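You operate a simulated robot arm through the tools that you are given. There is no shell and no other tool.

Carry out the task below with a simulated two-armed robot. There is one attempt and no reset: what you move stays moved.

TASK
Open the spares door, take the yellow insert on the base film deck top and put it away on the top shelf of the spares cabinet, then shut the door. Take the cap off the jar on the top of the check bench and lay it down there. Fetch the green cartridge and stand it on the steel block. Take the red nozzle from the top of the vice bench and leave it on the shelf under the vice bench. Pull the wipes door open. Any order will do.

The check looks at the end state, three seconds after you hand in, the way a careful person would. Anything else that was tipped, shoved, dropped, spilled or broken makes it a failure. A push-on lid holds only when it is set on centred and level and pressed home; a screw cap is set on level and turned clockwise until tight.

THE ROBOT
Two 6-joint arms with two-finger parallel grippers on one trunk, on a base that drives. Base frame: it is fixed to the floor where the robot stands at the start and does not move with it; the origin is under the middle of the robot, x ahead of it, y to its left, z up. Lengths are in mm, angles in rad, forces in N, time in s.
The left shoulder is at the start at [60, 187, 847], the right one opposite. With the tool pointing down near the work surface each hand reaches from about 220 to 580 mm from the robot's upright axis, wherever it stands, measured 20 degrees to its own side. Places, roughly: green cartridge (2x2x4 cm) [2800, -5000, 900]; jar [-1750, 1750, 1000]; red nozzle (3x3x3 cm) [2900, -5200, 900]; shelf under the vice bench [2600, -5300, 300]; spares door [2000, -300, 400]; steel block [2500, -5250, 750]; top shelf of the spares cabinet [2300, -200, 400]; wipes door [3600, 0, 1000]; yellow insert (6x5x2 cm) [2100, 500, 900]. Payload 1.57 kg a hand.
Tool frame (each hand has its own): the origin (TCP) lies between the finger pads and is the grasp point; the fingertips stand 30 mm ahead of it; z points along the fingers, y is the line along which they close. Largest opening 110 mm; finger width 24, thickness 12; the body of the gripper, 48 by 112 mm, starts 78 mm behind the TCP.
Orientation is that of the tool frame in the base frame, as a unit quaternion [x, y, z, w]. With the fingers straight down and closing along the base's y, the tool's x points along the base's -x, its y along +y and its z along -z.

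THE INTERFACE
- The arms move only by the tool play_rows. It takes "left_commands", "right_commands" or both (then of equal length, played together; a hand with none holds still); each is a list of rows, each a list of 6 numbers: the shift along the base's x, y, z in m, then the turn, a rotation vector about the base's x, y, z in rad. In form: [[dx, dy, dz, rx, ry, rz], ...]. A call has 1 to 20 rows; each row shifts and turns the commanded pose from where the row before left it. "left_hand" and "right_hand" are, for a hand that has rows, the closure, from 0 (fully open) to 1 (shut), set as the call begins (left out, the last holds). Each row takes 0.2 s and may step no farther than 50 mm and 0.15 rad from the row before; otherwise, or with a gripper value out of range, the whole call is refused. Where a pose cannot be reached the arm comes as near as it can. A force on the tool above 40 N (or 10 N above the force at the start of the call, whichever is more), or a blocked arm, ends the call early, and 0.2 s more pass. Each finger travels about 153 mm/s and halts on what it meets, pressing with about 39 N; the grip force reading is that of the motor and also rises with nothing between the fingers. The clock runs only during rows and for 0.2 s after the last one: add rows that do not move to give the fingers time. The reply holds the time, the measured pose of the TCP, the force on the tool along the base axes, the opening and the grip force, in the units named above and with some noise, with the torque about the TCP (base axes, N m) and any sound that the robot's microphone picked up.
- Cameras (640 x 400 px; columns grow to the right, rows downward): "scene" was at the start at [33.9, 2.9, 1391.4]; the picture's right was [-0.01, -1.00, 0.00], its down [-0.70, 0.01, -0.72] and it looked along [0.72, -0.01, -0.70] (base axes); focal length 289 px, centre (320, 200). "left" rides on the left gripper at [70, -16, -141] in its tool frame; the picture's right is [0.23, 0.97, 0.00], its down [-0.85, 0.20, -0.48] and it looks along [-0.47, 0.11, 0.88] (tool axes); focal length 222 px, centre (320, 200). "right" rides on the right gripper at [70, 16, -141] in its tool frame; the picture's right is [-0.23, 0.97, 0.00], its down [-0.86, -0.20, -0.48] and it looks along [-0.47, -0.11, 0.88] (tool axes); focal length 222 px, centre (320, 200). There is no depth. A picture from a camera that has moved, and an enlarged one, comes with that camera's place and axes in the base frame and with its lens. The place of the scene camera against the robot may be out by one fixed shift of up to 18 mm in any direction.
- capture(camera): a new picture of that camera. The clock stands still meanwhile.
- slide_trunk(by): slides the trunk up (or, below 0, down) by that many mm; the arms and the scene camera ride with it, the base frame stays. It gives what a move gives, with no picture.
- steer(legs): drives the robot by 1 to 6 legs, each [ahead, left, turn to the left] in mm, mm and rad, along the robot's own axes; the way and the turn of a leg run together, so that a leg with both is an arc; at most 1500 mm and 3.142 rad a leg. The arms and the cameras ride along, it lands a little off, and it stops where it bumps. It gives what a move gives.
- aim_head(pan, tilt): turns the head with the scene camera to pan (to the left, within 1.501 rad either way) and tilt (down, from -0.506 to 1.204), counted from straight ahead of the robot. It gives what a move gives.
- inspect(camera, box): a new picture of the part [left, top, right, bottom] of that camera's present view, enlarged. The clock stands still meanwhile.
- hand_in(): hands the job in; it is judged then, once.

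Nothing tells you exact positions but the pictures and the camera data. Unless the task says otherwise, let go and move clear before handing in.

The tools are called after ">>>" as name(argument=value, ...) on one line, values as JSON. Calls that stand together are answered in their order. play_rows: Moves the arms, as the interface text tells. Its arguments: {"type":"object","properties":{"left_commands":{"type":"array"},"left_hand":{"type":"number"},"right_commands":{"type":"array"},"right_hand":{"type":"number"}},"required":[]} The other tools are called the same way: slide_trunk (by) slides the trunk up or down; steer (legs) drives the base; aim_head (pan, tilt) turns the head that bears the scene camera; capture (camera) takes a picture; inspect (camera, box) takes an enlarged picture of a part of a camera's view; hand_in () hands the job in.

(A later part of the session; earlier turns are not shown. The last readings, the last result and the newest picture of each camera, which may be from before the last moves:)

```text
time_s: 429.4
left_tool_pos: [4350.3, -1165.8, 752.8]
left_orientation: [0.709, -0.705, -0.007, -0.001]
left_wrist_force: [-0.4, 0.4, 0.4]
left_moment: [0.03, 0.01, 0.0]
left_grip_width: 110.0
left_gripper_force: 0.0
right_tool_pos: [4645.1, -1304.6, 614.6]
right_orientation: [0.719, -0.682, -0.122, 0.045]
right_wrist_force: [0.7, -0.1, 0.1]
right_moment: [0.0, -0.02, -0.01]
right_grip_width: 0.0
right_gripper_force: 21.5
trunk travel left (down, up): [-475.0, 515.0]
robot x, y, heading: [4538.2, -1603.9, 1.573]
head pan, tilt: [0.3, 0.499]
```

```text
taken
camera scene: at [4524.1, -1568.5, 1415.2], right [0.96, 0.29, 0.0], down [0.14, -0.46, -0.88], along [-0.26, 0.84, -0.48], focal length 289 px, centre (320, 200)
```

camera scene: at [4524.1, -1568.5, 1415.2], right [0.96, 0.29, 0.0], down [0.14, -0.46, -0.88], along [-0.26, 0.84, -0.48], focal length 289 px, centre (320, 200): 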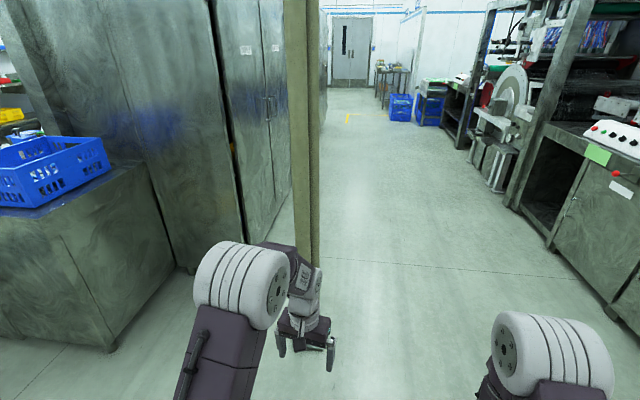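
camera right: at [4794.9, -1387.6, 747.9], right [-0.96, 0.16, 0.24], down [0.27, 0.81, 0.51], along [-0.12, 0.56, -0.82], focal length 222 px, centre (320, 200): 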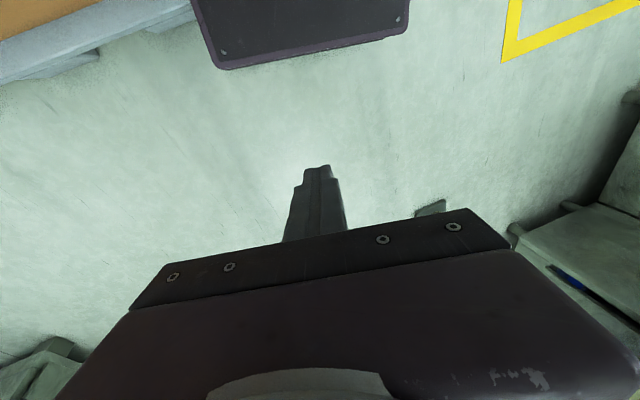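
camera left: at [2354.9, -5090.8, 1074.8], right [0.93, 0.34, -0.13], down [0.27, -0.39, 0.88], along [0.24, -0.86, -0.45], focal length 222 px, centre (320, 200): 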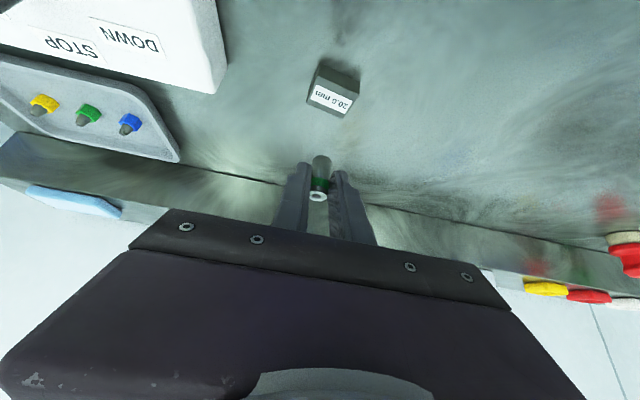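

>>> inspect(camera="scene", box=[180, 0, 340, 220])

>>> inspect(camera="scene", box=[220, 20, 320, 130])

```text
1.82 times, centred on (260, 110) of scene
camera zoom: at [4524.1, -1568.5, 1415.2], right [0.96, 0.29, 0.0], down [0.14, -0.46, -0.88], along [-0.26, 0.84, -0.48], focal length 525 px, centre (429, 364)
```

zoom: 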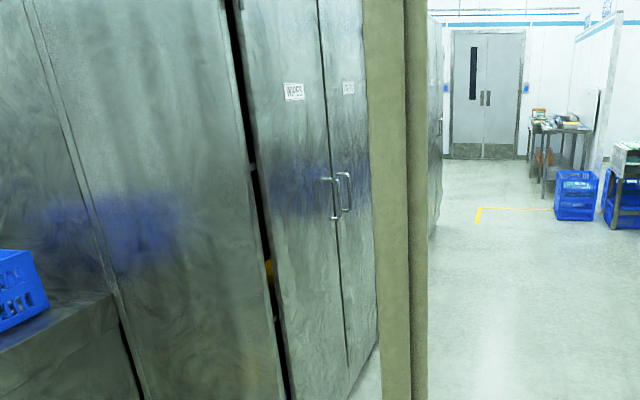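

```text
3.64 times, centred on (270, 75) of scene
camera zoom: at [4524.1, -1568.5, 1415.2], right [0.96, 0.29, 0.0], down [0.14, -0.46, -0.88], along [-0.26, 0.84, -0.48], focal length 1050 px, centre (502, 654)
```

zoom: 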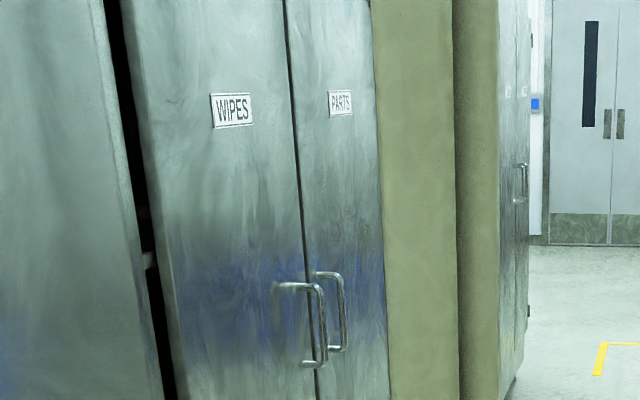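

The stack is intact. I can read WIPES on the nearer door: hinge on its near (-y) side, vertical bar handle near [3567, 319, 1000]. I'll drive past the pillar with more clearance and face the cabinet.

>>> steer(legs=[[320, 0, 0], [0, -230, 0], [1400, 0, 0], [430, 0, 0], [0, 0, 1.71]])

>>> aim_head(pan=0.2, tilt=0.3)

>>> capture(camera="scene")

```text
time_s: 433.1
left_tool_pos: [4571.1, -831.3, 753.8]
left_orientation: [0.712, -0.702, -0.007, -0.002]
left_wrist_force: [-0.5, -0.7, -0.2]
left_moment: [0.0, 0.02, 0.0]
left_grip_width: 110.0
left_gripper_force: 0.0
right_tool_pos: [4869.1, -968.8, 615.4]
right_orientation: [0.723, -0.679, -0.121, 0.045]
right_wrist_force: [0.3, -0.3, 0.6]
right_moment: [0.0, -0.01, 0.01]
right_grip_width: 0.0
right_gripper_force: 21.4
trunk travel left (down, up): [-475.0, 515.0]
robot x, y, heading: [4766.4, -1266.0, 1.578]
head pan, tilt: [0.3, 0.499]
stopped in leg 3: the robot was blocked; the commanded pose is now the measured one
```

```text
time_s: 433.8
left_tool_pos: [4572.7, -831.6, 752.9]
left_orientation: [0.713, -0.701, -0.006, -0.001]
left_wrist_force: [1.0, 0.0, 0.0]
left_moment: [0.0, 0.0, 0.02]
left_grip_width: 110.0
left_gripper_force: 0.0
right_tool_pos: [4868.8, -968.2, 614.5]
right_orientation: [0.723, -0.679, -0.121, 0.045]
right_wrist_force: [-0.1, 0.4, 0.2]
right_moment: [0.0, 0.02, 0.02]
right_grip_width: 0.0
right_gripper_force: 20.8
trunk travel left (down, up): [-475.0, 515.0]
robot x, y, heading: [4768.8, -1260.5, 1.58]
head pan, tilt: [0.201, 0.3]
```

```text
taken
camera scene: at [4757.7, -1228.8, 1433.6], right [0.98, 0.21, 0.0], down [0.06, -0.29, -0.96], along [-0.2, 0.93, -0.3], focal length 289 px, centre (320, 200)
```

scene: 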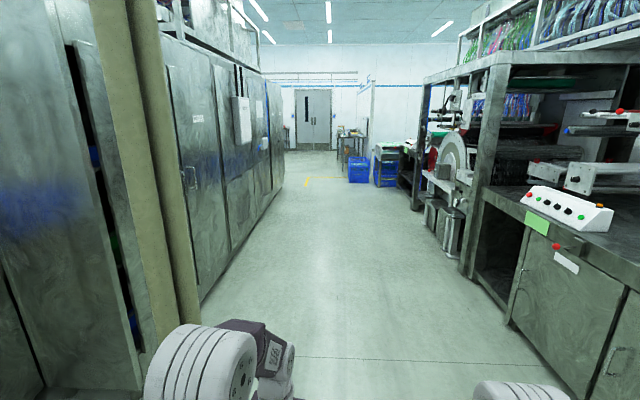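

>>> aim_head(pan=0, tilt=1.15)

>>> capture(camera="scene")

>>> aim_head(pan=-1.2, tilt=0.9)

>>> capture(camera="scene")

>>> aim_head(pan=1.2, tilt=0.9)

>>> capture(camera="scene")

```text
time_s: 435.0
left_tool_pos: [4571.3, -831.3, 752.2]
left_orientation: [0.712, -0.702, -0.006, -0.001]
left_wrist_force: [-0.7, -0.8, -0.5]
left_moment: [0.03, -0.02, -0.01]
left_grip_width: 110.1
left_gripper_force: 0.1
right_tool_pos: [4868.4, -967.0, 615.3]
right_orientation: [0.722, -0.679, -0.122, 0.046]
right_wrist_force: [-0.3, -0.6, -0.9]
right_moment: [-0.02, 0.02, 0.02]
right_grip_width: 0.0
right_gripper_force: 20.9
trunk travel left (down, up): [-475.0, 515.0]
robot x, y, heading: [4766.8, -1263.7, 1.583]
head pan, tilt: [0.0, 1.15]
```

```text
taken
camera scene: at [4776.6, -1260.5, 1364.4], right [1.0, 0.01, 0.0], down [0.01, -0.91, -0.41], along [0.0, 0.41, -0.91], focal length 289 px, centre (320, 200)
```

scene: 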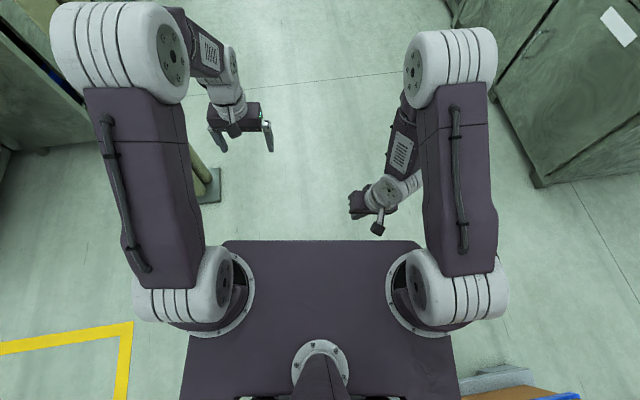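

```text
time_s: 436.4
left_tool_pos: [4571.7, -831.3, 752.0]
left_orientation: [0.712, -0.702, -0.007, -0.002]
left_wrist_force: [-1.3, 1.3, -0.2]
left_moment: [0.02, -0.01, 0.0]
left_grip_width: 109.9
left_gripper_force: 0.0
right_tool_pos: [4869.0, -967.6, 614.9]
right_orientation: [0.723, -0.679, -0.122, 0.045]
right_wrist_force: [0.1, -0.1, 0.1]
right_moment: [0.03, 0.03, 0.0]
right_grip_width: 0.0
right_gripper_force: 21.6
trunk travel left (down, up): [-475.0, 515.0]
robot x, y, heading: [4767.4, -1263.9, 1.578]
head pan, tilt: [-1.201, 0.901]
```

```text
taken
camera scene: at [4847.2, -1292.2, 1381.3], right [0.37, -0.93, 0.0], down [-0.73, -0.29, -0.62], along [0.58, 0.23, -0.78], focal length 289 px, centre (320, 200)
```

scene: 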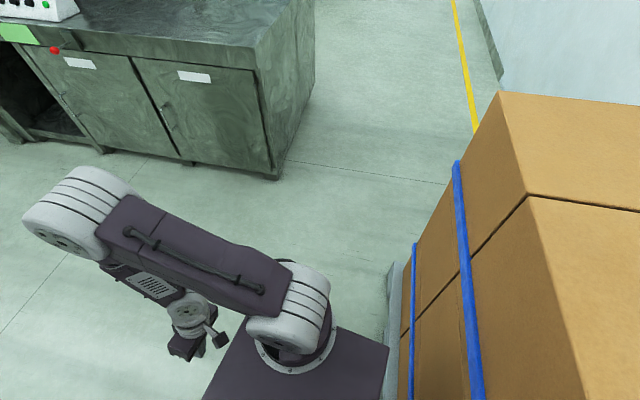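

```text
time_s: 438.6
left_tool_pos: [4571.0, -831.9, 753.9]
left_orientation: [0.712, -0.702, -0.006, 0.0]
left_wrist_force: [0.0, 0.1, 0.0]
left_moment: [-0.01, 0.0, 0.02]
left_grip_width: 110.1
left_gripper_force: 0.1
right_tool_pos: [4868.1, -967.7, 615.5]
right_orientation: [0.722, -0.68, -0.121, 0.046]
right_wrist_force: [0.4, 0.4, 0.1]
right_moment: [-0.01, -0.01, 0.02]
right_grip_width: 0.1
right_gripper_force: 21.1
trunk travel left (down, up): [-475.0, 515.0]
robot x, y, heading: [4767.4, -1263.7, 1.583]
head pan, tilt: [1.201, 0.901]
```

```text
taken
camera scene: at [4706.5, -1293.4, 1381.3], right [0.35, 0.94, 0.0], down [0.73, -0.28, -0.62], along [-0.58, 0.22, -0.78], focal length 289 px, centre (320, 200)
```

scene: 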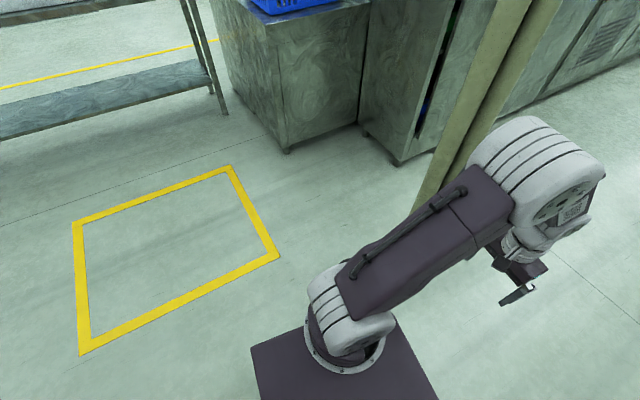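

I seem to be snagged on the pallet at the right. Moving a bit left, then forward.

>>> steer(legs=[[0, 110, 0]])

>>> steer(legs=[[500, 0, 0]])

```text
time_s: 439.8
left_tool_pos: [4461.7, -832.1, 752.1]
left_orientation: [0.712, -0.702, -0.006, -0.001]
left_wrist_force: [-0.4, -0.2, -0.3]
left_moment: [0.04, -0.03, 0.02]
left_grip_width: 110.0
left_gripper_force: 0.1
right_tool_pos: [4758.4, -968.9, 614.3]
right_orientation: [0.722, -0.679, -0.121, 0.045]
right_wrist_force: [0.4, -0.9, -0.3]
right_moment: [0.02, -0.01, 0.04]
right_grip_width: 0.0
right_gripper_force: 21.7
trunk travel left (down, up): [-475.0, 515.0]
robot x, y, heading: [4654.5, -1264.7, 1.577]
head pan, tilt: [1.201, 0.901]
```

```text
time_s: 442.8
left_tool_pos: [4464.9, -314.8, 752.2]
left_orientation: [0.709, -0.705, -0.006, -0.002]
left_wrist_force: [0.0, 0.4, 0.7]
left_moment: [-0.02, 0.03, 0.0]
left_grip_width: 110.2
left_gripper_force: 0.1
right_tool_pos: [4758.9, -453.9, 615.0]
right_orientation: [0.719, -0.683, -0.122, 0.045]
right_wrist_force: [0.3, 0.9, 0.4]
right_moment: [0.0, 0.0, -0.01]
right_grip_width: 0.3
right_gripper_force: 21.6
trunk travel left (down, up): [-475.0, 515.0]
robot x, y, heading: [4652.2, -750.5, 1.572]
head pan, tilt: [1.201, 0.901]
```

>>> steer(legs=[[1250, 0, 0], [0, 0, 1.71]])

>>> aim_head(pan=0.2, tilt=0.35)

>>> capture(camera="scene")

>>> aim_head(pan=1.5, tilt=0.4)

>>> capture(camera="scene")

```text
time_s: 453.3
left_tool_pos: [4261.9, 238.0, 753.4]
left_orientation: [0.996, 0.095, -0.005, 0.003]
left_wrist_force: [0.9, -0.6, -0.4]
left_moment: [0.0, 0.0, -0.03]
left_grip_width: 110.1
left_gripper_force: 0.1
right_tool_pos: [4344.3, 554.8, 614.9]
right_orientation: [0.985, 0.117, -0.043, 0.122]
right_wrist_force: [0.4, 0.0, -0.5]
right_moment: [-0.01, -0.03, 0.01]
right_grip_width: 0.0
right_gripper_force: 21.1
trunk travel left (down, up): [-475.0, 515.0]
robot x, y, heading: [4653.5, 505.6, -2.957]
head pan, tilt: [1.201, 0.901]
```

```text
time_s: 454.6
left_tool_pos: [4260.9, 238.8, 752.4]
left_orientation: [0.996, 0.094, -0.005, 0.004]
left_wrist_force: [-0.4, 1.4, 0.7]
left_moment: [0.0, 0.03, -0.01]
left_grip_width: 109.9
left_gripper_force: 0.1
right_tool_pos: [4342.7, 555.2, 615.4]
right_orientation: [0.985, 0.117, -0.042, 0.122]
right_wrist_force: [-0.2, -0.2, 0.5]
right_moment: [0.0, 0.0, 0.01]
right_grip_width: 0.0
right_gripper_force: 21.3
trunk travel left (down, up): [-475.0, 515.0]
robot x, y, heading: [4655.5, 504.1, -2.957]
head pan, tilt: [0.201, 0.351]
```

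```text
taken
camera scene: at [4638.3, 484.0, 1428.8], right [-0.38, 0.93, 0.0], down [0.32, 0.13, -0.94], along [-0.87, -0.35, -0.34], focal length 289 px, centre (320, 200)
```

scene: 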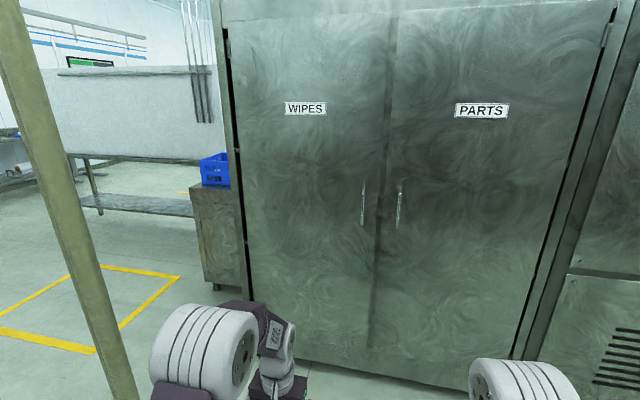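

```text
time_s: 456.1
left_tool_pos: [4261.1, 239.8, 753.2]
left_orientation: [0.995, 0.095, -0.006, 0.005]
left_wrist_force: [0.5, -0.8, 0.0]
left_moment: [0.03, -0.01, 0.0]
left_grip_width: 110.2
left_gripper_force: 0.1
right_tool_pos: [4344.8, 556.1, 613.4]
right_orientation: [0.985, 0.117, -0.043, 0.122]
right_wrist_force: [-0.4, -0.5, 0.5]
right_moment: [-0.02, -0.01, -0.01]
right_grip_width: 0.0
right_gripper_force: 21.2
trunk travel left (down, up): [-475.0, 515.0]
robot x, y, heading: [4651.5, 504.9, -2.96]
head pan, tilt: [1.499, 0.4]
```

```text
taken
camera scene: at [4734.8, 426.9, 1424.4], right [-0.99, -0.11, 0.0], down [-0.04, 0.39, -0.92], along [0.1, -0.92, -0.39], focal length 289 px, centre (320, 200)
```

scene: 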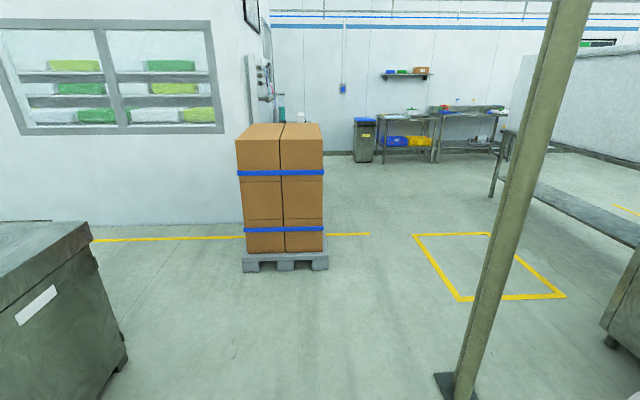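

The stack stands straight on its pallet. Now facing the cabinet: WIPES is the left door, hinged on the left with its bar handle at the right edge. Measuring.

>>> aim_head(pan=0.1, tilt=0.35)

>>> inspect(camera="scene", box=[240, 120, 480, 270])

>>> capture(camera="scene")

```text
time_s: 457.6
left_tool_pos: [4260.9, 239.0, 752.2]
left_orientation: [0.995, 0.095, -0.004, 0.003]
left_wrist_force: [0.1, 0.2, -0.5]
left_moment: [0.0, 0.0, -0.03]
left_grip_width: 110.1
left_gripper_force: 0.2
right_tool_pos: [4344.7, 554.5, 614.5]
right_orientation: [0.985, 0.117, -0.043, 0.122]
right_wrist_force: [0.2, -0.6, -0.2]
right_moment: [0.01, -0.03, 0.0]
right_grip_width: 0.0
right_gripper_force: 21.7
trunk travel left (down, up): [-475.0, 515.0]
robot x, y, heading: [4654.7, 506.9, -2.956]
head pan, tilt: [0.099, 0.351]
```

```text
2.67 times, centred on (360, 195) of scene
camera zoom: at [4635.2, 492.9, 1428.9], right [-0.28, 0.96, 0.0], down [0.33, 0.1, -0.94], along [-0.9, -0.26, -0.34], focal length 770 px, centre (213, 213)
```

zoom: 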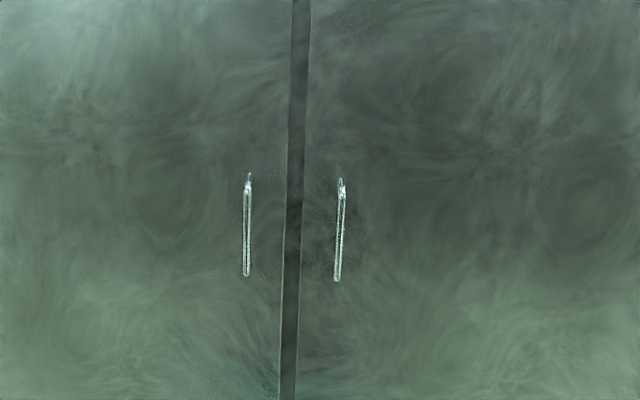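

```text
taken
camera scene: at [4635.2, 492.9, 1428.9], right [-0.28, 0.96, 0.0], down [0.33, 0.1, -0.94], along [-0.9, -0.26, -0.34], focal length 289 px, centre (320, 200)
```

scene: 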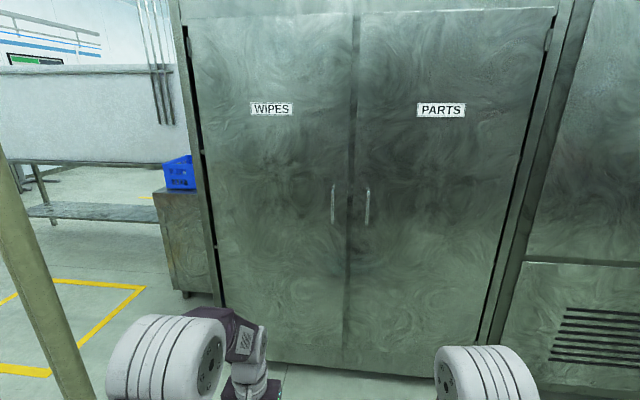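

>>> slide_trunk(by=-130)

>>> play_rows(left_commands=[[0, 0, 0.045, 0, 0, 0], [0, 0, 0.045, 0, 0, 0], [-0.005, 0, 0.045, -0.0208, 0.1106, 0], [-0.005, 0, 0.045, -0.0208, 0.1106, 0], [-0.005, 0, 0.045, -0.0208, 0.1106, 0], [-0.005, 0, 0.045, -0.0208, 0.1106, 0], [-0.005, 0, 0.04, -0.0208, 0.1106, 0], [-0.005, 0, 0.04, -0.0208, 0.1106, 0], [-0.005, 0, 0.02, -0.0208, 0.1106, 0], [-0.005, 0, 0.01, -0.0208, 0.1106, 0]], left_hand=0)

>>> capture(camera="left")

>>> capture(camera="scene")

```text
time_s: 459.2
left_tool_pos: [4261.2, 237.9, 623.3]
left_orientation: [0.995, 0.096, -0.005, 0.004]
left_wrist_force: [-0.3, -0.1, 0.9]
left_moment: [0.0, 0.0, 0.02]
left_grip_width: 109.9
left_gripper_force: 0.0
right_tool_pos: [4344.1, 553.6, 484.5]
right_orientation: [0.985, 0.117, -0.043, 0.122]
right_wrist_force: [0.2, -0.1, 0.5]
right_moment: [0.04, -0.02, -0.02]
right_grip_width: 0.1
right_gripper_force: 21.6
trunk travel left (down, up): [-345.0, 645.0]
robot x, y, heading: [4654.4, 503.7, -2.956]
head pan, tilt: [0.099, 0.351]
```

```text
time_s: 461.4
left_tool_pos: [4221.2, 238.6, 1002.1]
left_orientation: [0.893, 0.087, -0.44, 0.043]
left_wrist_force: [-0.1, -0.3, -0.7]
left_moment: [-0.01, -0.02, 0.02]
left_grip_width: 109.8
left_gripper_force: 0.2
right_tool_pos: [4344.6, 553.6, 485.3]
right_orientation: [0.985, 0.117, -0.044, 0.123]
right_wrist_force: [-0.1, -0.4, 0.2]
right_moment: [0.02, 0.01, -0.02]
right_grip_width: 0.0
right_gripper_force: 21.5
trunk travel left (down, up): [-345.0, 645.0]
robot x, y, heading: [4653.8, 505.7, -2.961]
head pan, tilt: [0.099, 0.351]
```

```text
taken
camera left: at [4370.6, 286.3, 1033.3], right [0.32, -0.93, -0.18], down [-0.1, -0.22, 0.97], along [-0.94, -0.3, -0.17], focal length 222 px, centre (320, 200)
```

left: 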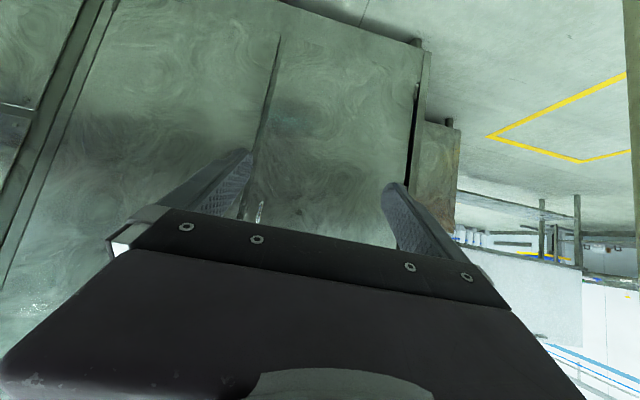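

```text
taken
camera scene: at [4635.5, 493.1, 1298.9], right [-0.28, 0.96, 0.0], down [0.33, 0.1, -0.94], along [-0.9, -0.26, -0.34], focal length 289 px, centre (320, 200)
```

scene: 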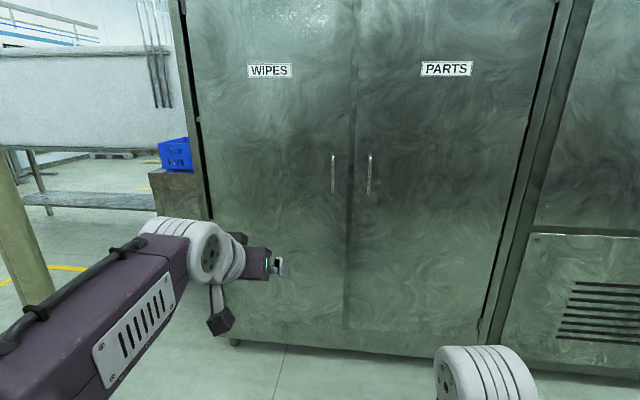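

>>> steer(legs=[[0, 0, -0.042], [430, -71, 0]])

>>> capture(camera="left")

>>> capture(camera="scene")

```text
time_s: 464.4
left_tool_pos: [3769.8, 271.7, 1002.5]
left_orientation: [0.896, 0.066, -0.439, 0.033]
left_wrist_force: [-0.4, -0.1, 0.7]
left_moment: [0.0, -0.01, 0.04]
left_grip_width: 109.9
left_gripper_force: 0.2
right_tool_pos: [3909.5, 579.0, 485.3]
right_orientation: [0.987, 0.093, -0.046, 0.121]
right_wrist_force: [-0.4, 0.0, 0.6]
right_moment: [0.04, -0.02, -0.05]
right_grip_width: 0.1
right_gripper_force: 21.5
trunk travel left (down, up): [-345.0, 645.0]
robot x, y, heading: [4213.6, 515.9, -3.005]
head pan, tilt: [0.099, 0.351]
```

```text
taken
camera left: at [3922.2, 310.8, 1033.0], right [0.28, -0.94, -0.18], down [-0.12, -0.22, 0.97], along [-0.95, -0.25, -0.17], focal length 222 px, centre (320, 200)
```

left: 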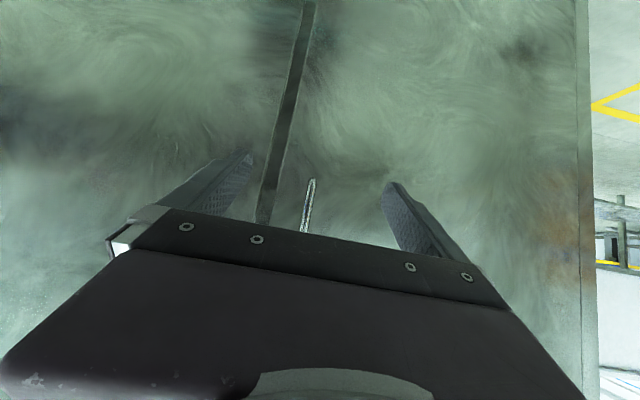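

```text
taken
camera scene: at [4196.4, 505.0, 1298.9], right [-0.23, 0.97, 0.0], down [0.33, 0.08, -0.94], along [-0.91, -0.22, -0.34], focal length 289 px, centre (320, 200)
```

scene: 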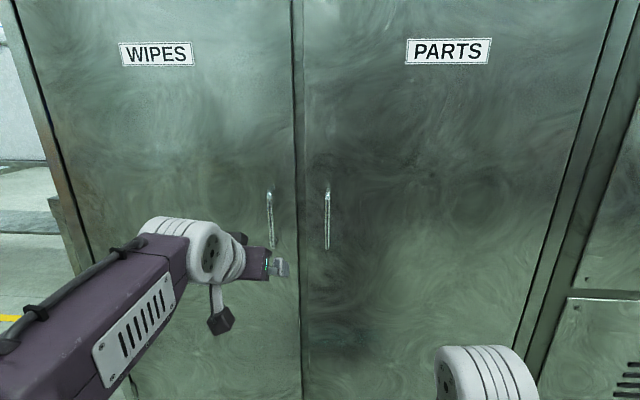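

>>> steer(legs=[[95, 0, 0]])

>>> capture(camera="left")

```text
time_s: 465.5
left_tool_pos: [3676.3, 258.6, 1002.1]
left_orientation: [0.896, 0.066, -0.439, 0.033]
left_wrist_force: [-0.6, -0.2, 0.2]
left_moment: [0.02, -0.02, 0.01]
left_grip_width: 109.8
left_gripper_force: 0.0
right_tool_pos: [3814.8, 566.3, 484.3]
right_orientation: [0.987, 0.093, -0.047, 0.12]
right_wrist_force: [-0.1, -0.5, -0.8]
right_moment: [0.03, -0.01, 0.0]
right_grip_width: 0.1
right_gripper_force: 21.4
trunk travel left (down, up): [-345.0, 645.0]
robot x, y, heading: [4124.2, 501.7, -3.007]
head pan, tilt: [0.099, 0.351]
```

```text
taken
camera left: at [3827.9, 297.7, 1032.8], right [0.28, -0.94, -0.18], down [-0.12, -0.22, 0.97], along [-0.95, -0.25, -0.17], focal length 222 px, centre (320, 200)
```

left: 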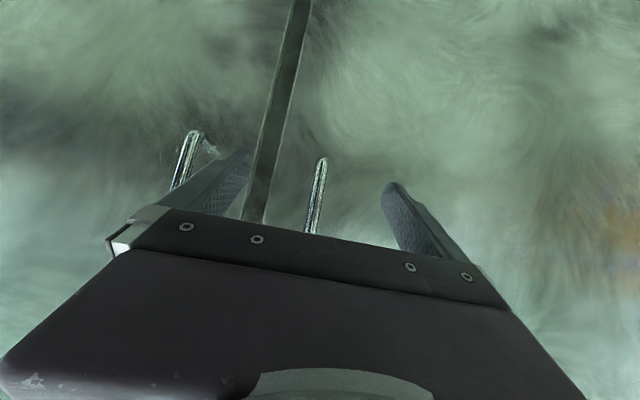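

>>> play_rows(left_commands=[[-0.0165, -0.0038, 0, 0, 0, 0], [-0.0165, -0.0038, 0, 0, 0, 0], [-0.0165, -0.0038, 0, 0, 0, 0], [0, 0, 0, 0, 0, 0]])

>>> capture(camera="left")

>>> inspect(camera="scene", box=[200, 150, 360, 250])

```text
time_s: 466.5
left_tool_pos: [3627.8, 247.7, 1003.2]
left_orientation: [0.895, 0.065, -0.44, 0.032]
left_wrist_force: [0.1, -0.1, 0.0]
left_moment: [0.0, -0.01, 0.0]
left_grip_width: 110.0
left_gripper_force: 0.1
right_tool_pos: [3815.6, 566.7, 485.7]
right_orientation: [0.987, 0.094, -0.047, 0.122]
right_wrist_force: [0.3, -0.1, -0.3]
right_moment: [-0.01, 0.02, -0.04]
right_grip_width: 0.0
right_gripper_force: 21.5
trunk travel left (down, up): [-345.0, 645.0]
robot x, y, heading: [4122.8, 500.3, -3.005]
head pan, tilt: [0.099, 0.351]
```

```text
taken
camera left: at [3779.5, 286.2, 1033.3], right [0.28, -0.94, -0.18], down [-0.11, -0.22, 0.97], along [-0.95, -0.25, -0.17], focal length 222 px, centre (320, 200)
```

left: 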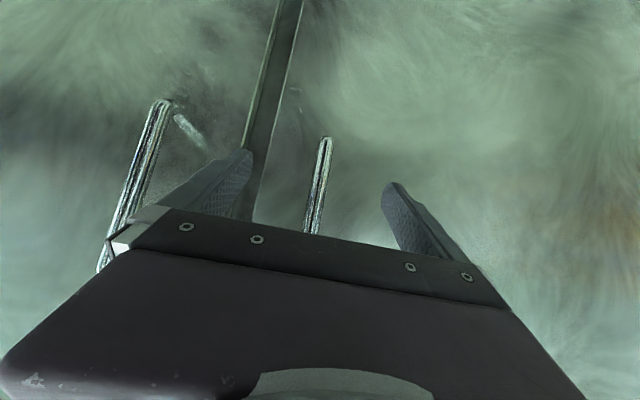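

```text
4.00 times, centred on (280, 200) of scene
camera zoom: at [4103.6, 492.3, 1298.9], right [-0.23, 0.97, 0.0], down [0.33, 0.08, -0.94], along [-0.91, -0.22, -0.34], focal length 1155 px, centre (480, 200)
```

zoom: 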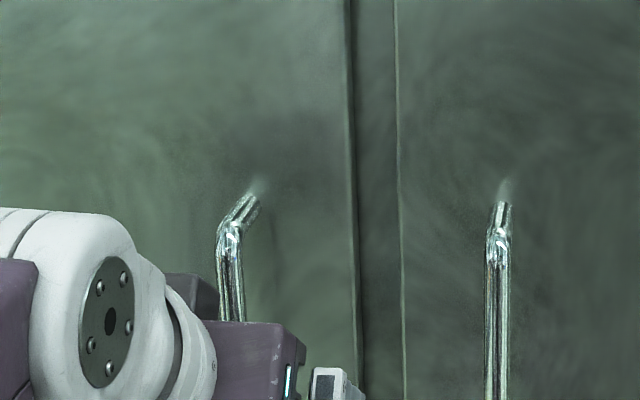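

>>> play_rows(left_commands=[[-0.0099, -0.0014, 0, 0, 0, 0], [-0.0089, -0.0013, 0, 0, 0, 0], [0, 0, 0, 0, 0, 0]])

>>> play_rows(left_commands=[[0, 0, 0, 0, 0, 0], [0, 0, 0, 0, 0, 0], [0, 0, 0, 0, 0, 0], [0, 0, 0, 0, 0, 0]], left_hand=1)

>>> capture(camera="left")

```text
time_s: 467.3
left_tool_pos: [3608.4, 243.8, 1002.6]
left_orientation: [0.896, 0.065, -0.439, 0.032]
left_wrist_force: [-0.5, -0.1, -0.3]
left_moment: [0.0, 0.01, 0.03]
left_grip_width: 110.1
left_gripper_force: 0.1
right_tool_pos: [3814.8, 567.0, 486.6]
right_orientation: [0.987, 0.093, -0.046, 0.121]
right_wrist_force: [0.2, -0.1, 0.5]
right_moment: [0.01, -0.01, -0.03]
right_grip_width: 0.0
right_gripper_force: 21.0
trunk travel left (down, up): [-345.0, 645.0]
robot x, y, heading: [4121.5, 502.6, -3.003]
head pan, tilt: [0.099, 0.351]
```

```text
time_s: 468.3
left_tool_pos: [3608.7, 243.2, 1002.7]
left_orientation: [0.896, 0.066, -0.438, 0.032]
left_wrist_force: [0.1, -2.8, 0.2]
left_moment: [0.08, -0.25, 0.04]
left_grip_width: 13.8
left_gripper_force: 30.1
right_tool_pos: [3815.4, 565.9, 486.3]
right_orientation: [0.987, 0.093, -0.046, 0.12]
right_wrist_force: [1.0, 1.3, -0.2]
right_moment: [0.01, 0.01, 0.0]
right_grip_width: 0.0
right_gripper_force: 21.1
trunk travel left (down, up): [-345.0, 645.0]
robot x, y, heading: [4127.8, 503.4, -3.008]
head pan, tilt: [0.099, 0.351]
```

```text
taken
camera left: at [3760.5, 283.2, 1032.8], right [0.28, -0.94, -0.18], down [-0.11, -0.22, 0.97], along [-0.95, -0.25, -0.17], focal length 222 px, centre (320, 200)
```

left: 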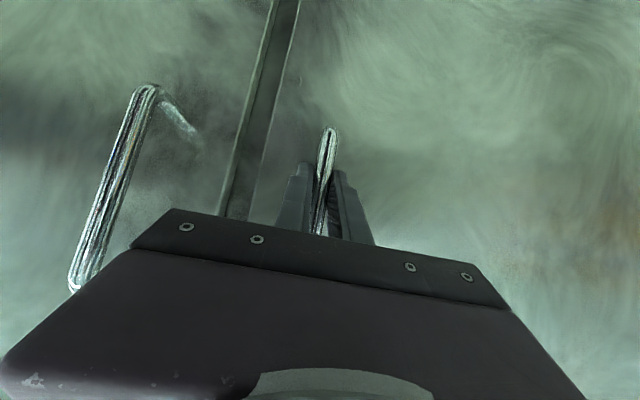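

Handle gripped (13.8 mm). Pulling the door open along its arc (hinge near [3637, -298]).

>>> play_rows(left_commands=[[0.0135, 0.0005, 0, 0, 0, -0.025], [0.0136, 0.0002, 0, 0, 0, -0.025], [0.0135, -0.0001, 0, 0, 0, -0.025], [0.0135, -0.0005, 0, 0, 0, -0.025]])

>>> capture(camera="scene")

```text
time_s: 469.3
left_tool_pos: [3662.4, 243.9, 1001.5]
left_orientation: [0.898, 0.021, -0.44, 0.01]
left_wrist_force: [0.9, -3.4, 4.1]
left_moment: [0.11, -0.8, 0.11]
left_grip_width: 14.1
left_gripper_force: 30.3
right_tool_pos: [3814.9, 566.5, 485.9]
right_orientation: [0.987, 0.093, -0.047, 0.12]
right_wrist_force: [-0.5, 0.3, -0.9]
right_moment: [0.02, 0.03, 0.01]
right_grip_width: 0.0
right_gripper_force: 21.4
trunk travel left (down, up): [-345.0, 645.0]
robot x, y, heading: [4117.8, 501.4, -3.007]
head pan, tilt: [0.099, 0.351]
```

```text
taken
camera scene: at [4104.1, 491.7, 1299.0], right [-0.23, 0.97, 0.0], down [0.33, 0.08, -0.94], along [-0.91, -0.22, -0.34], focal length 289 px, centre (320, 200)
```

scene: 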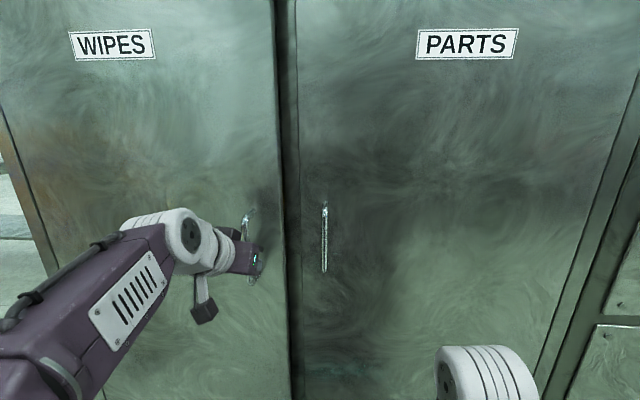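

>>> steer(legs=[[-47.5, 11.2, 0]])

>>> steer(legs=[[-46.3, 15.2, 0]])

>>> play_rows(left_commands=[[0, 0, 0, 0, 0, -0.06], [0, 0, 0, 0, 0, -0.06], [0, 0, 0, 0, 0, -0.06]])

>>> steer(legs=[[-44.7, 19.5, 0]])

>>> steer(legs=[[-42.8, 23.3, 0]])

>>> play_rows(left_commands=[[0, 0, 0, 0, 0, -0.06], [0, 0, 0, 0, 0, -0.06], [0, 0, 0, 0, 0, -0.06]])

>>> capture(camera="scene")

```text
time_s: 470.2
left_tool_pos: [3712.7, 240.4, 1001.2]
left_orientation: [0.897, 0.02, -0.441, 0.01]
left_wrist_force: [0.9, -0.4, -1.2]
left_moment: [-0.18, 0.38, -0.21]
left_grip_width: 13.8
left_gripper_force: 30.2
right_tool_pos: [3866.3, 563.2, 484.9]
right_orientation: [0.987, 0.094, -0.047, 0.121]
right_wrist_force: [0.9, 0.0, -0.5]
right_moment: [0.01, 0.05, -0.01]
right_grip_width: 0.0
right_gripper_force: 21.8
trunk travel left (down, up): [-345.0, 645.0]
robot x, y, heading: [4173.2, 498.5, -3.003]
head pan, tilt: [0.099, 0.351]
```

```text
time_s: 471.2
left_tool_pos: [3758.4, 230.6, 1002.6]
left_orientation: [0.898, 0.02, -0.44, 0.011]
left_wrist_force: [0.4, -0.7, 0.8]
left_moment: [-0.28, 0.33, -0.21]
left_grip_width: 13.9
left_gripper_force: 30.4
right_tool_pos: [3911.8, 553.5, 485.3]
right_orientation: [0.987, 0.093, -0.047, 0.119]
right_wrist_force: [0.0, -0.3, 0.8]
right_moment: [0.0, 0.01, 0.02]
right_grip_width: 0.0
right_gripper_force: 21.0
trunk travel left (down, up): [-345.0, 645.0]
robot x, y, heading: [4217.8, 488.9, -3.004]
head pan, tilt: [0.099, 0.351]
```

```text
time_s: 472.0
left_tool_pos: [3757.5, 230.1, 1001.3]
left_orientation: [0.896, -0.06, -0.44, -0.029]
left_wrist_force: [0.1, -4.4, 7.7]
left_moment: [0.38, -0.14, 0.21]
left_grip_width: 13.8
left_gripper_force: 30.5
right_tool_pos: [3912.2, 553.2, 484.4]
right_orientation: [0.987, 0.093, -0.046, 0.12]
right_wrist_force: [-0.2, 1.0, -0.2]
right_moment: [0.02, -0.01, -0.01]
right_grip_width: 0.0
right_gripper_force: 20.9
trunk travel left (down, up): [-345.0, 645.0]
robot x, y, heading: [4221.5, 488.1, -3.007]
head pan, tilt: [0.099, 0.351]
```

```text
time_s: 472.9
left_tool_pos: [3805.1, 216.3, 1002.0]
left_orientation: [0.896, -0.062, -0.439, -0.029]
left_wrist_force: [-1.1, -4.1, 5.7]
left_moment: [0.03, 0.14, -0.16]
left_grip_width: 14.0
left_gripper_force: 30.3
right_tool_pos: [3959.0, 539.4, 485.3]
right_orientation: [0.987, 0.093, -0.047, 0.121]
right_wrist_force: [0.0, -0.1, -0.4]
right_moment: [0.01, 0.04, 0.01]
right_grip_width: 0.0
right_gripper_force: 21.0
trunk travel left (down, up): [-345.0, 645.0]
robot x, y, heading: [4262.9, 477.8, -3.007]
head pan, tilt: [0.099, 0.351]
```

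```text
time_s: 473.8
left_tool_pos: [3851.4, 198.7, 1001.2]
left_orientation: [0.896, -0.062, -0.439, -0.03]
left_wrist_force: [-1.6, -5.5, 4.3]
left_moment: [0.04, 0.04, -0.16]
left_grip_width: 13.8
left_gripper_force: 30.0
right_tool_pos: [4005.0, 523.4, 485.2]
right_orientation: [0.987, 0.092, -0.047, 0.12]
right_wrist_force: [-0.1, 1.0, -0.3]
right_moment: [0.0, 0.02, 0.01]
right_grip_width: 0.0
right_gripper_force: 21.8
trunk travel left (down, up): [-345.0, 645.0]
robot x, y, heading: [4311.6, 458.9, -3.009]
head pan, tilt: [0.099, 0.351]
```

```text
time_s: 474.6
left_tool_pos: [3850.6, 200.8, 1001.4]
left_orientation: [0.886, -0.142, -0.436, -0.068]
left_wrist_force: [-3.4, -7.7, 8.5]
left_moment: [0.48, -0.23, 0.18]
left_grip_width: 13.8
left_gripper_force: 30.0
right_tool_pos: [4005.9, 524.0, 485.0]
right_orientation: [0.987, 0.093, -0.046, 0.12]
right_wrist_force: [0.2, 0.6, 0.2]
right_moment: [0.01, -0.02, -0.02]
right_grip_width: 0.1
right_gripper_force: 21.3
trunk travel left (down, up): [-345.0, 645.0]
robot x, y, heading: [4309.8, 459.7, -3.006]
head pan, tilt: [0.099, 0.351]
```

```text
taken
camera scene: at [4292.9, 446.4, 1299.0], right [-0.23, 0.97, 0.0], down [0.33, 0.08, -0.94], along [-0.91, -0.22, -0.34], focal length 289 px, centre (320, 200)
```

scene: 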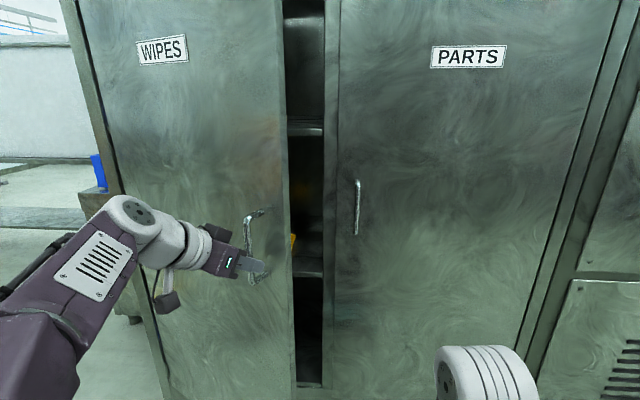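

The door is following nicely with almost no load. Continuing.

>>> steer(legs=[[-40.5, 27.1, 0]])

>>> steer(legs=[[-37.9, 30.6, 0]])

>>> play_rows(left_commands=[[0, 0, 0, 0, 0, -0.06], [0, 0, 0, 0, 0, -0.06], [0, 0, 0, 0, 0, -0.06]])

>>> steer(legs=[[-35, 34, 0]])

>>> steer(legs=[[-31.9, 37, 0]])

>>> play_rows(left_commands=[[0, 0, 0, 0, 0, -0.06], [0, 0, 0, 0, 0, -0.06], [0, 0, 0, 0, 0, -0.06]])

>>> capture(camera="scene")

```text
time_s: 475.5
left_tool_pos: [3896.1, 177.7, 1001.3]
left_orientation: [0.886, -0.142, -0.435, -0.068]
left_wrist_force: [-2.9, -9.3, 10.7]
left_moment: [0.24, -0.28, -0.16]
left_grip_width: 14.1
left_gripper_force: 29.6
right_tool_pos: [4048.8, 500.0, 484.5]
right_orientation: [0.987, 0.092, -0.047, 0.12]
right_wrist_force: [0.9, 0.3, 0.2]
right_moment: [-0.01, 0.0, 0.01]
right_grip_width: 0.0
right_gripper_force: 21.6
trunk travel left (down, up): [-345.0, 645.0]
robot x, y, heading: [4357.2, 434.5, -3.012]
head pan, tilt: [0.099, 0.351]
```

```text
time_s: 476.4
left_tool_pos: [3937.0, 153.0, 1000.8]
left_orientation: [0.887, -0.143, -0.435, -0.068]
left_wrist_force: [-3.2, -5.9, 4.6]
left_moment: [0.28, -0.45, -0.15]
left_grip_width: 13.7
left_gripper_force: 30.2
right_tool_pos: [4090.8, 474.9, 485.2]
right_orientation: [0.987, 0.092, -0.047, 0.12]
right_wrist_force: [-0.6, 0.0, 0.9]
right_moment: [-0.01, 0.01, 0.04]
right_grip_width: 0.0
right_gripper_force: 21.4
trunk travel left (down, up): [-345.0, 645.0]
robot x, y, heading: [4398.7, 412.0, -3.009]
head pan, tilt: [0.099, 0.351]
```

```text
time_s: 477.2
left_tool_pos: [3935.6, 152.3, 1000.6]
left_orientation: [0.87, -0.223, -0.427, -0.107]
left_wrist_force: [-5.0, -7.5, 5.5]
left_moment: [0.86, 0.05, 0.18]
left_grip_width: 14.0
left_gripper_force: 30.4
right_tool_pos: [4090.0, 475.9, 484.6]
right_orientation: [0.987, 0.092, -0.046, 0.119]
right_wrist_force: [0.5, 0.1, 0.1]
right_moment: [0.0, 0.03, 0.02]
right_grip_width: 0.0
right_gripper_force: 21.6
trunk travel left (down, up): [-345.0, 645.0]
robot x, y, heading: [4395.9, 408.1, -3.003]
head pan, tilt: [0.099, 0.351]
```

```text
time_s: 478.2
left_tool_pos: [3975.4, 121.6, 1000.4]
left_orientation: [0.87, -0.222, -0.427, -0.106]
left_wrist_force: [-9.2, -13.0, 11.2]
left_moment: [0.17, -0.71, -0.05]
left_grip_width: 14.1
left_gripper_force: 30.3
right_tool_pos: [4130.1, 446.6, 485.2]
right_orientation: [0.988, 0.092, -0.046, 0.119]
right_wrist_force: [-0.8, 0.3, 0.2]
right_moment: [0.02, 0.02, 0.02]
right_grip_width: 0.0
right_gripper_force: 21.6
trunk travel left (down, up): [-345.0, 645.0]
robot x, y, heading: [4436.5, 379.4, -3.005]
head pan, tilt: [0.099, 0.351]
```

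```text
time_s: 479.1
left_tool_pos: [4010.3, 91.3, 1000.1]
left_orientation: [0.87, -0.224, -0.426, -0.106]
left_wrist_force: [-8.9, -10.0, 4.8]
left_moment: [0.22, -0.91, -0.06]
left_grip_width: 13.9
left_gripper_force: 30.1
right_tool_pos: [4166.6, 414.7, 484.6]
right_orientation: [0.987, 0.092, -0.046, 0.12]
right_wrist_force: [0.2, -0.2, 0.5]
right_moment: [0.05, -0.01, 0.0]
right_grip_width: 0.1
right_gripper_force: 20.9
trunk travel left (down, up): [-345.0, 645.0]
robot x, y, heading: [4472.8, 351.9, -3.01]
head pan, tilt: [0.099, 0.351]
```

```text
time_s: 479.9
left_tool_pos: [4010.1, 90.0, 1000.5]
left_orientation: [0.847, -0.299, -0.417, -0.142]
left_wrist_force: [-11.3, -11.3, 5.1]
left_moment: [0.73, -0.41, 0.18]
left_grip_width: 13.7
left_gripper_force: 29.9
right_tool_pos: [4164.9, 414.5, 483.6]
right_orientation: [0.987, 0.092, -0.045, 0.121]
right_wrist_force: [0.1, -0.1, -0.2]
right_moment: [-0.02, -0.03, 0.03]
right_grip_width: 0.2
right_gripper_force: 21.6
trunk travel left (down, up): [-345.0, 645.0]
robot x, y, heading: [4472.7, 347.4, -3.01]
head pan, tilt: [0.099, 0.351]
```

```text
taken
camera scene: at [4452.0, 337.6, 1298.9], right [-0.23, 0.97, 0.0], down [0.34, 0.08, -0.94], along [-0.91, -0.22, -0.35], focal length 289 px, centre (320, 200)
```

scene: 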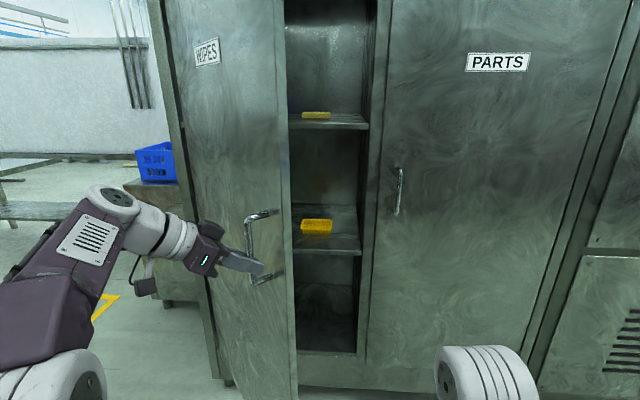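

>>> steer(legs=[[-27.3, 40, 0]])

>>> steer(legs=[[-23.7, 42.5, 0]])

>>> play_rows(left_commands=[[0, 0, 0, 0, 0, -0.06], [0, 0, 0, 0, 0, -0.06], [0, 0, 0, 0, 0, -0.06]])

>>> steer(legs=[[-19.8, 44.1, 0]])

>>> steer(legs=[[-15.7, 45.9, 0]])

>>> play_rows(left_commands=[[0, 0, 0, 0, 0, -0.06], [0, 0, 0, 0, 0, -0.06], [0, 0, 0, 0, 0, -0.06]])

>>> capture(camera="scene")

```text
time_s: 480.8
left_tool_pos: [4043.6, 54.6, 1001.4]
left_orientation: [0.847, -0.299, -0.415, -0.142]
left_wrist_force: [-12.0, -12.4, 8.5]
left_moment: [0.08, -0.97, 0.02]
left_grip_width: 13.7
left_gripper_force: 30.4
right_tool_pos: [4198.0, 379.9, 484.1]
right_orientation: [0.987, 0.093, -0.046, 0.119]
right_wrist_force: [0.8, -0.3, 0.1]
right_moment: [0.01, -0.02, 0.0]
right_grip_width: 0.0
right_gripper_force: 21.2
trunk travel left (down, up): [-345.0, 645.0]
robot x, y, heading: [4505.8, 312.6, -3.008]
head pan, tilt: [0.099, 0.351]
```

```text
time_s: 481.7
left_tool_pos: [4073.6, 14.1, 999.9]
left_orientation: [0.847, -0.3, -0.415, -0.141]
left_wrist_force: [-6.3, -5.3, -0.5]
left_moment: [0.18, -1.2, -0.08]
left_grip_width: 13.5
left_gripper_force: 30.0
right_tool_pos: [4226.6, 340.0, 485.2]
right_orientation: [0.987, 0.093, -0.046, 0.12]
right_wrist_force: [0.9, -1.0, -0.4]
right_moment: [0.0, 0.01, 0.0]
right_grip_width: 0.1
right_gripper_force: 21.1
trunk travel left (down, up): [-345.0, 645.0]
robot x, y, heading: [4536.3, 272.9, -3.004]
head pan, tilt: [0.099, 0.351]
```

```text
time_s: 482.5
left_tool_pos: [4072.0, 15.6, 999.3]
left_orientation: [0.817, -0.374, -0.401, -0.177]
left_wrist_force: [-14.3, -9.6, 6.4]
left_moment: [0.73, -0.42, 0.27]
left_grip_width: 14.3
left_gripper_force: 30.0
right_tool_pos: [4226.8, 340.1, 485.7]
right_orientation: [0.988, 0.092, -0.045, 0.119]
right_wrist_force: [0.7, -0.2, -0.5]
right_moment: [0.01, 0.01, -0.03]
right_grip_width: 0.0
right_gripper_force: 21.2
trunk travel left (down, up): [-345.0, 645.0]
robot x, y, heading: [4534.6, 275.6, -3.009]
head pan, tilt: [0.099, 0.351]
```

```text
time_s: 483.4
left_tool_pos: [4098.9, -24.9, 999.8]
left_orientation: [0.817, -0.374, -0.401, -0.178]
left_wrist_force: [-17.4, -9.7, 12.2]
left_moment: [-0.04, -1.02, -0.02]
left_grip_width: 13.7
left_gripper_force: 30.4
right_tool_pos: [4252.9, 298.9, 483.9]
right_orientation: [0.987, 0.092, -0.045, 0.12]
right_wrist_force: [0.4, -0.4, 0.7]
right_moment: [0.03, -0.01, 0.02]
right_grip_width: 0.0
right_gripper_force: 21.0
trunk travel left (down, up): [-345.0, 645.0]
robot x, y, heading: [4561.7, 232.7, -3.007]
head pan, tilt: [0.099, 0.351]
```

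```text
time_s: 484.4
left_tool_pos: [4120.2, -69.2, 1000.1]
left_orientation: [0.817, -0.375, -0.4, -0.176]
left_wrist_force: [-6.7, -2.2, -1.0]
left_moment: [-0.03, -1.21, -0.08]
left_grip_width: 14.1
left_gripper_force: 30.6
right_tool_pos: [4273.6, 254.0, 484.4]
right_orientation: [0.987, 0.092, -0.046, 0.121]
right_wrist_force: [0.6, 0.7, 0.4]
right_moment: [0.03, 0.01, 0.0]
right_grip_width: 0.0
right_gripper_force: 21.5
trunk travel left (down, up): [-345.0, 645.0]
robot x, y, heading: [4584.0, 191.1, -3.011]
head pan, tilt: [0.099, 0.351]
```

```text
time_s: 485.2
left_tool_pos: [4120.1, -68.2, 1000.5]
left_orientation: [0.78, -0.447, -0.383, -0.212]
left_wrist_force: [-12.0, -5.9, -0.6]
left_moment: [0.72, -0.54, 0.28]
left_grip_width: 14.1
left_gripper_force: 30.3
right_tool_pos: [4274.1, 256.2, 484.4]
right_orientation: [0.987, 0.093, -0.045, 0.12]
right_wrist_force: [-0.4, 0.5, 0.0]
right_moment: [0.01, -0.01, -0.01]
right_grip_width: 0.0
right_gripper_force: 21.8
trunk travel left (down, up): [-345.0, 645.0]
robot x, y, heading: [4580.5, 190.5, -3.008]
head pan, tilt: [0.099, 0.351]
```

```text
taken
camera scene: at [4560.0, 179.0, 1298.8], right [-0.23, 0.97, 0.0], down [0.34, 0.08, -0.94], along [-0.91, -0.22, -0.35], focal length 289 px, centre (320, 200)
```

scene: 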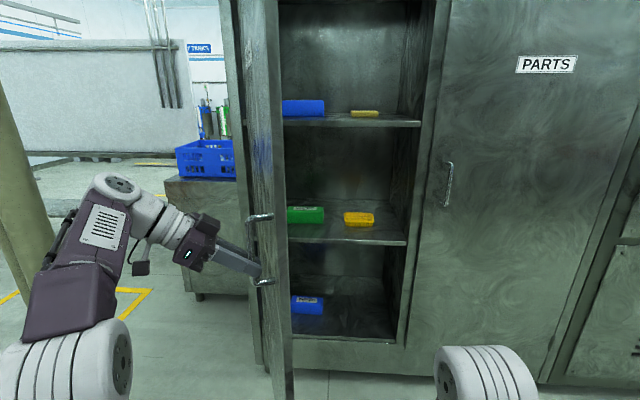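

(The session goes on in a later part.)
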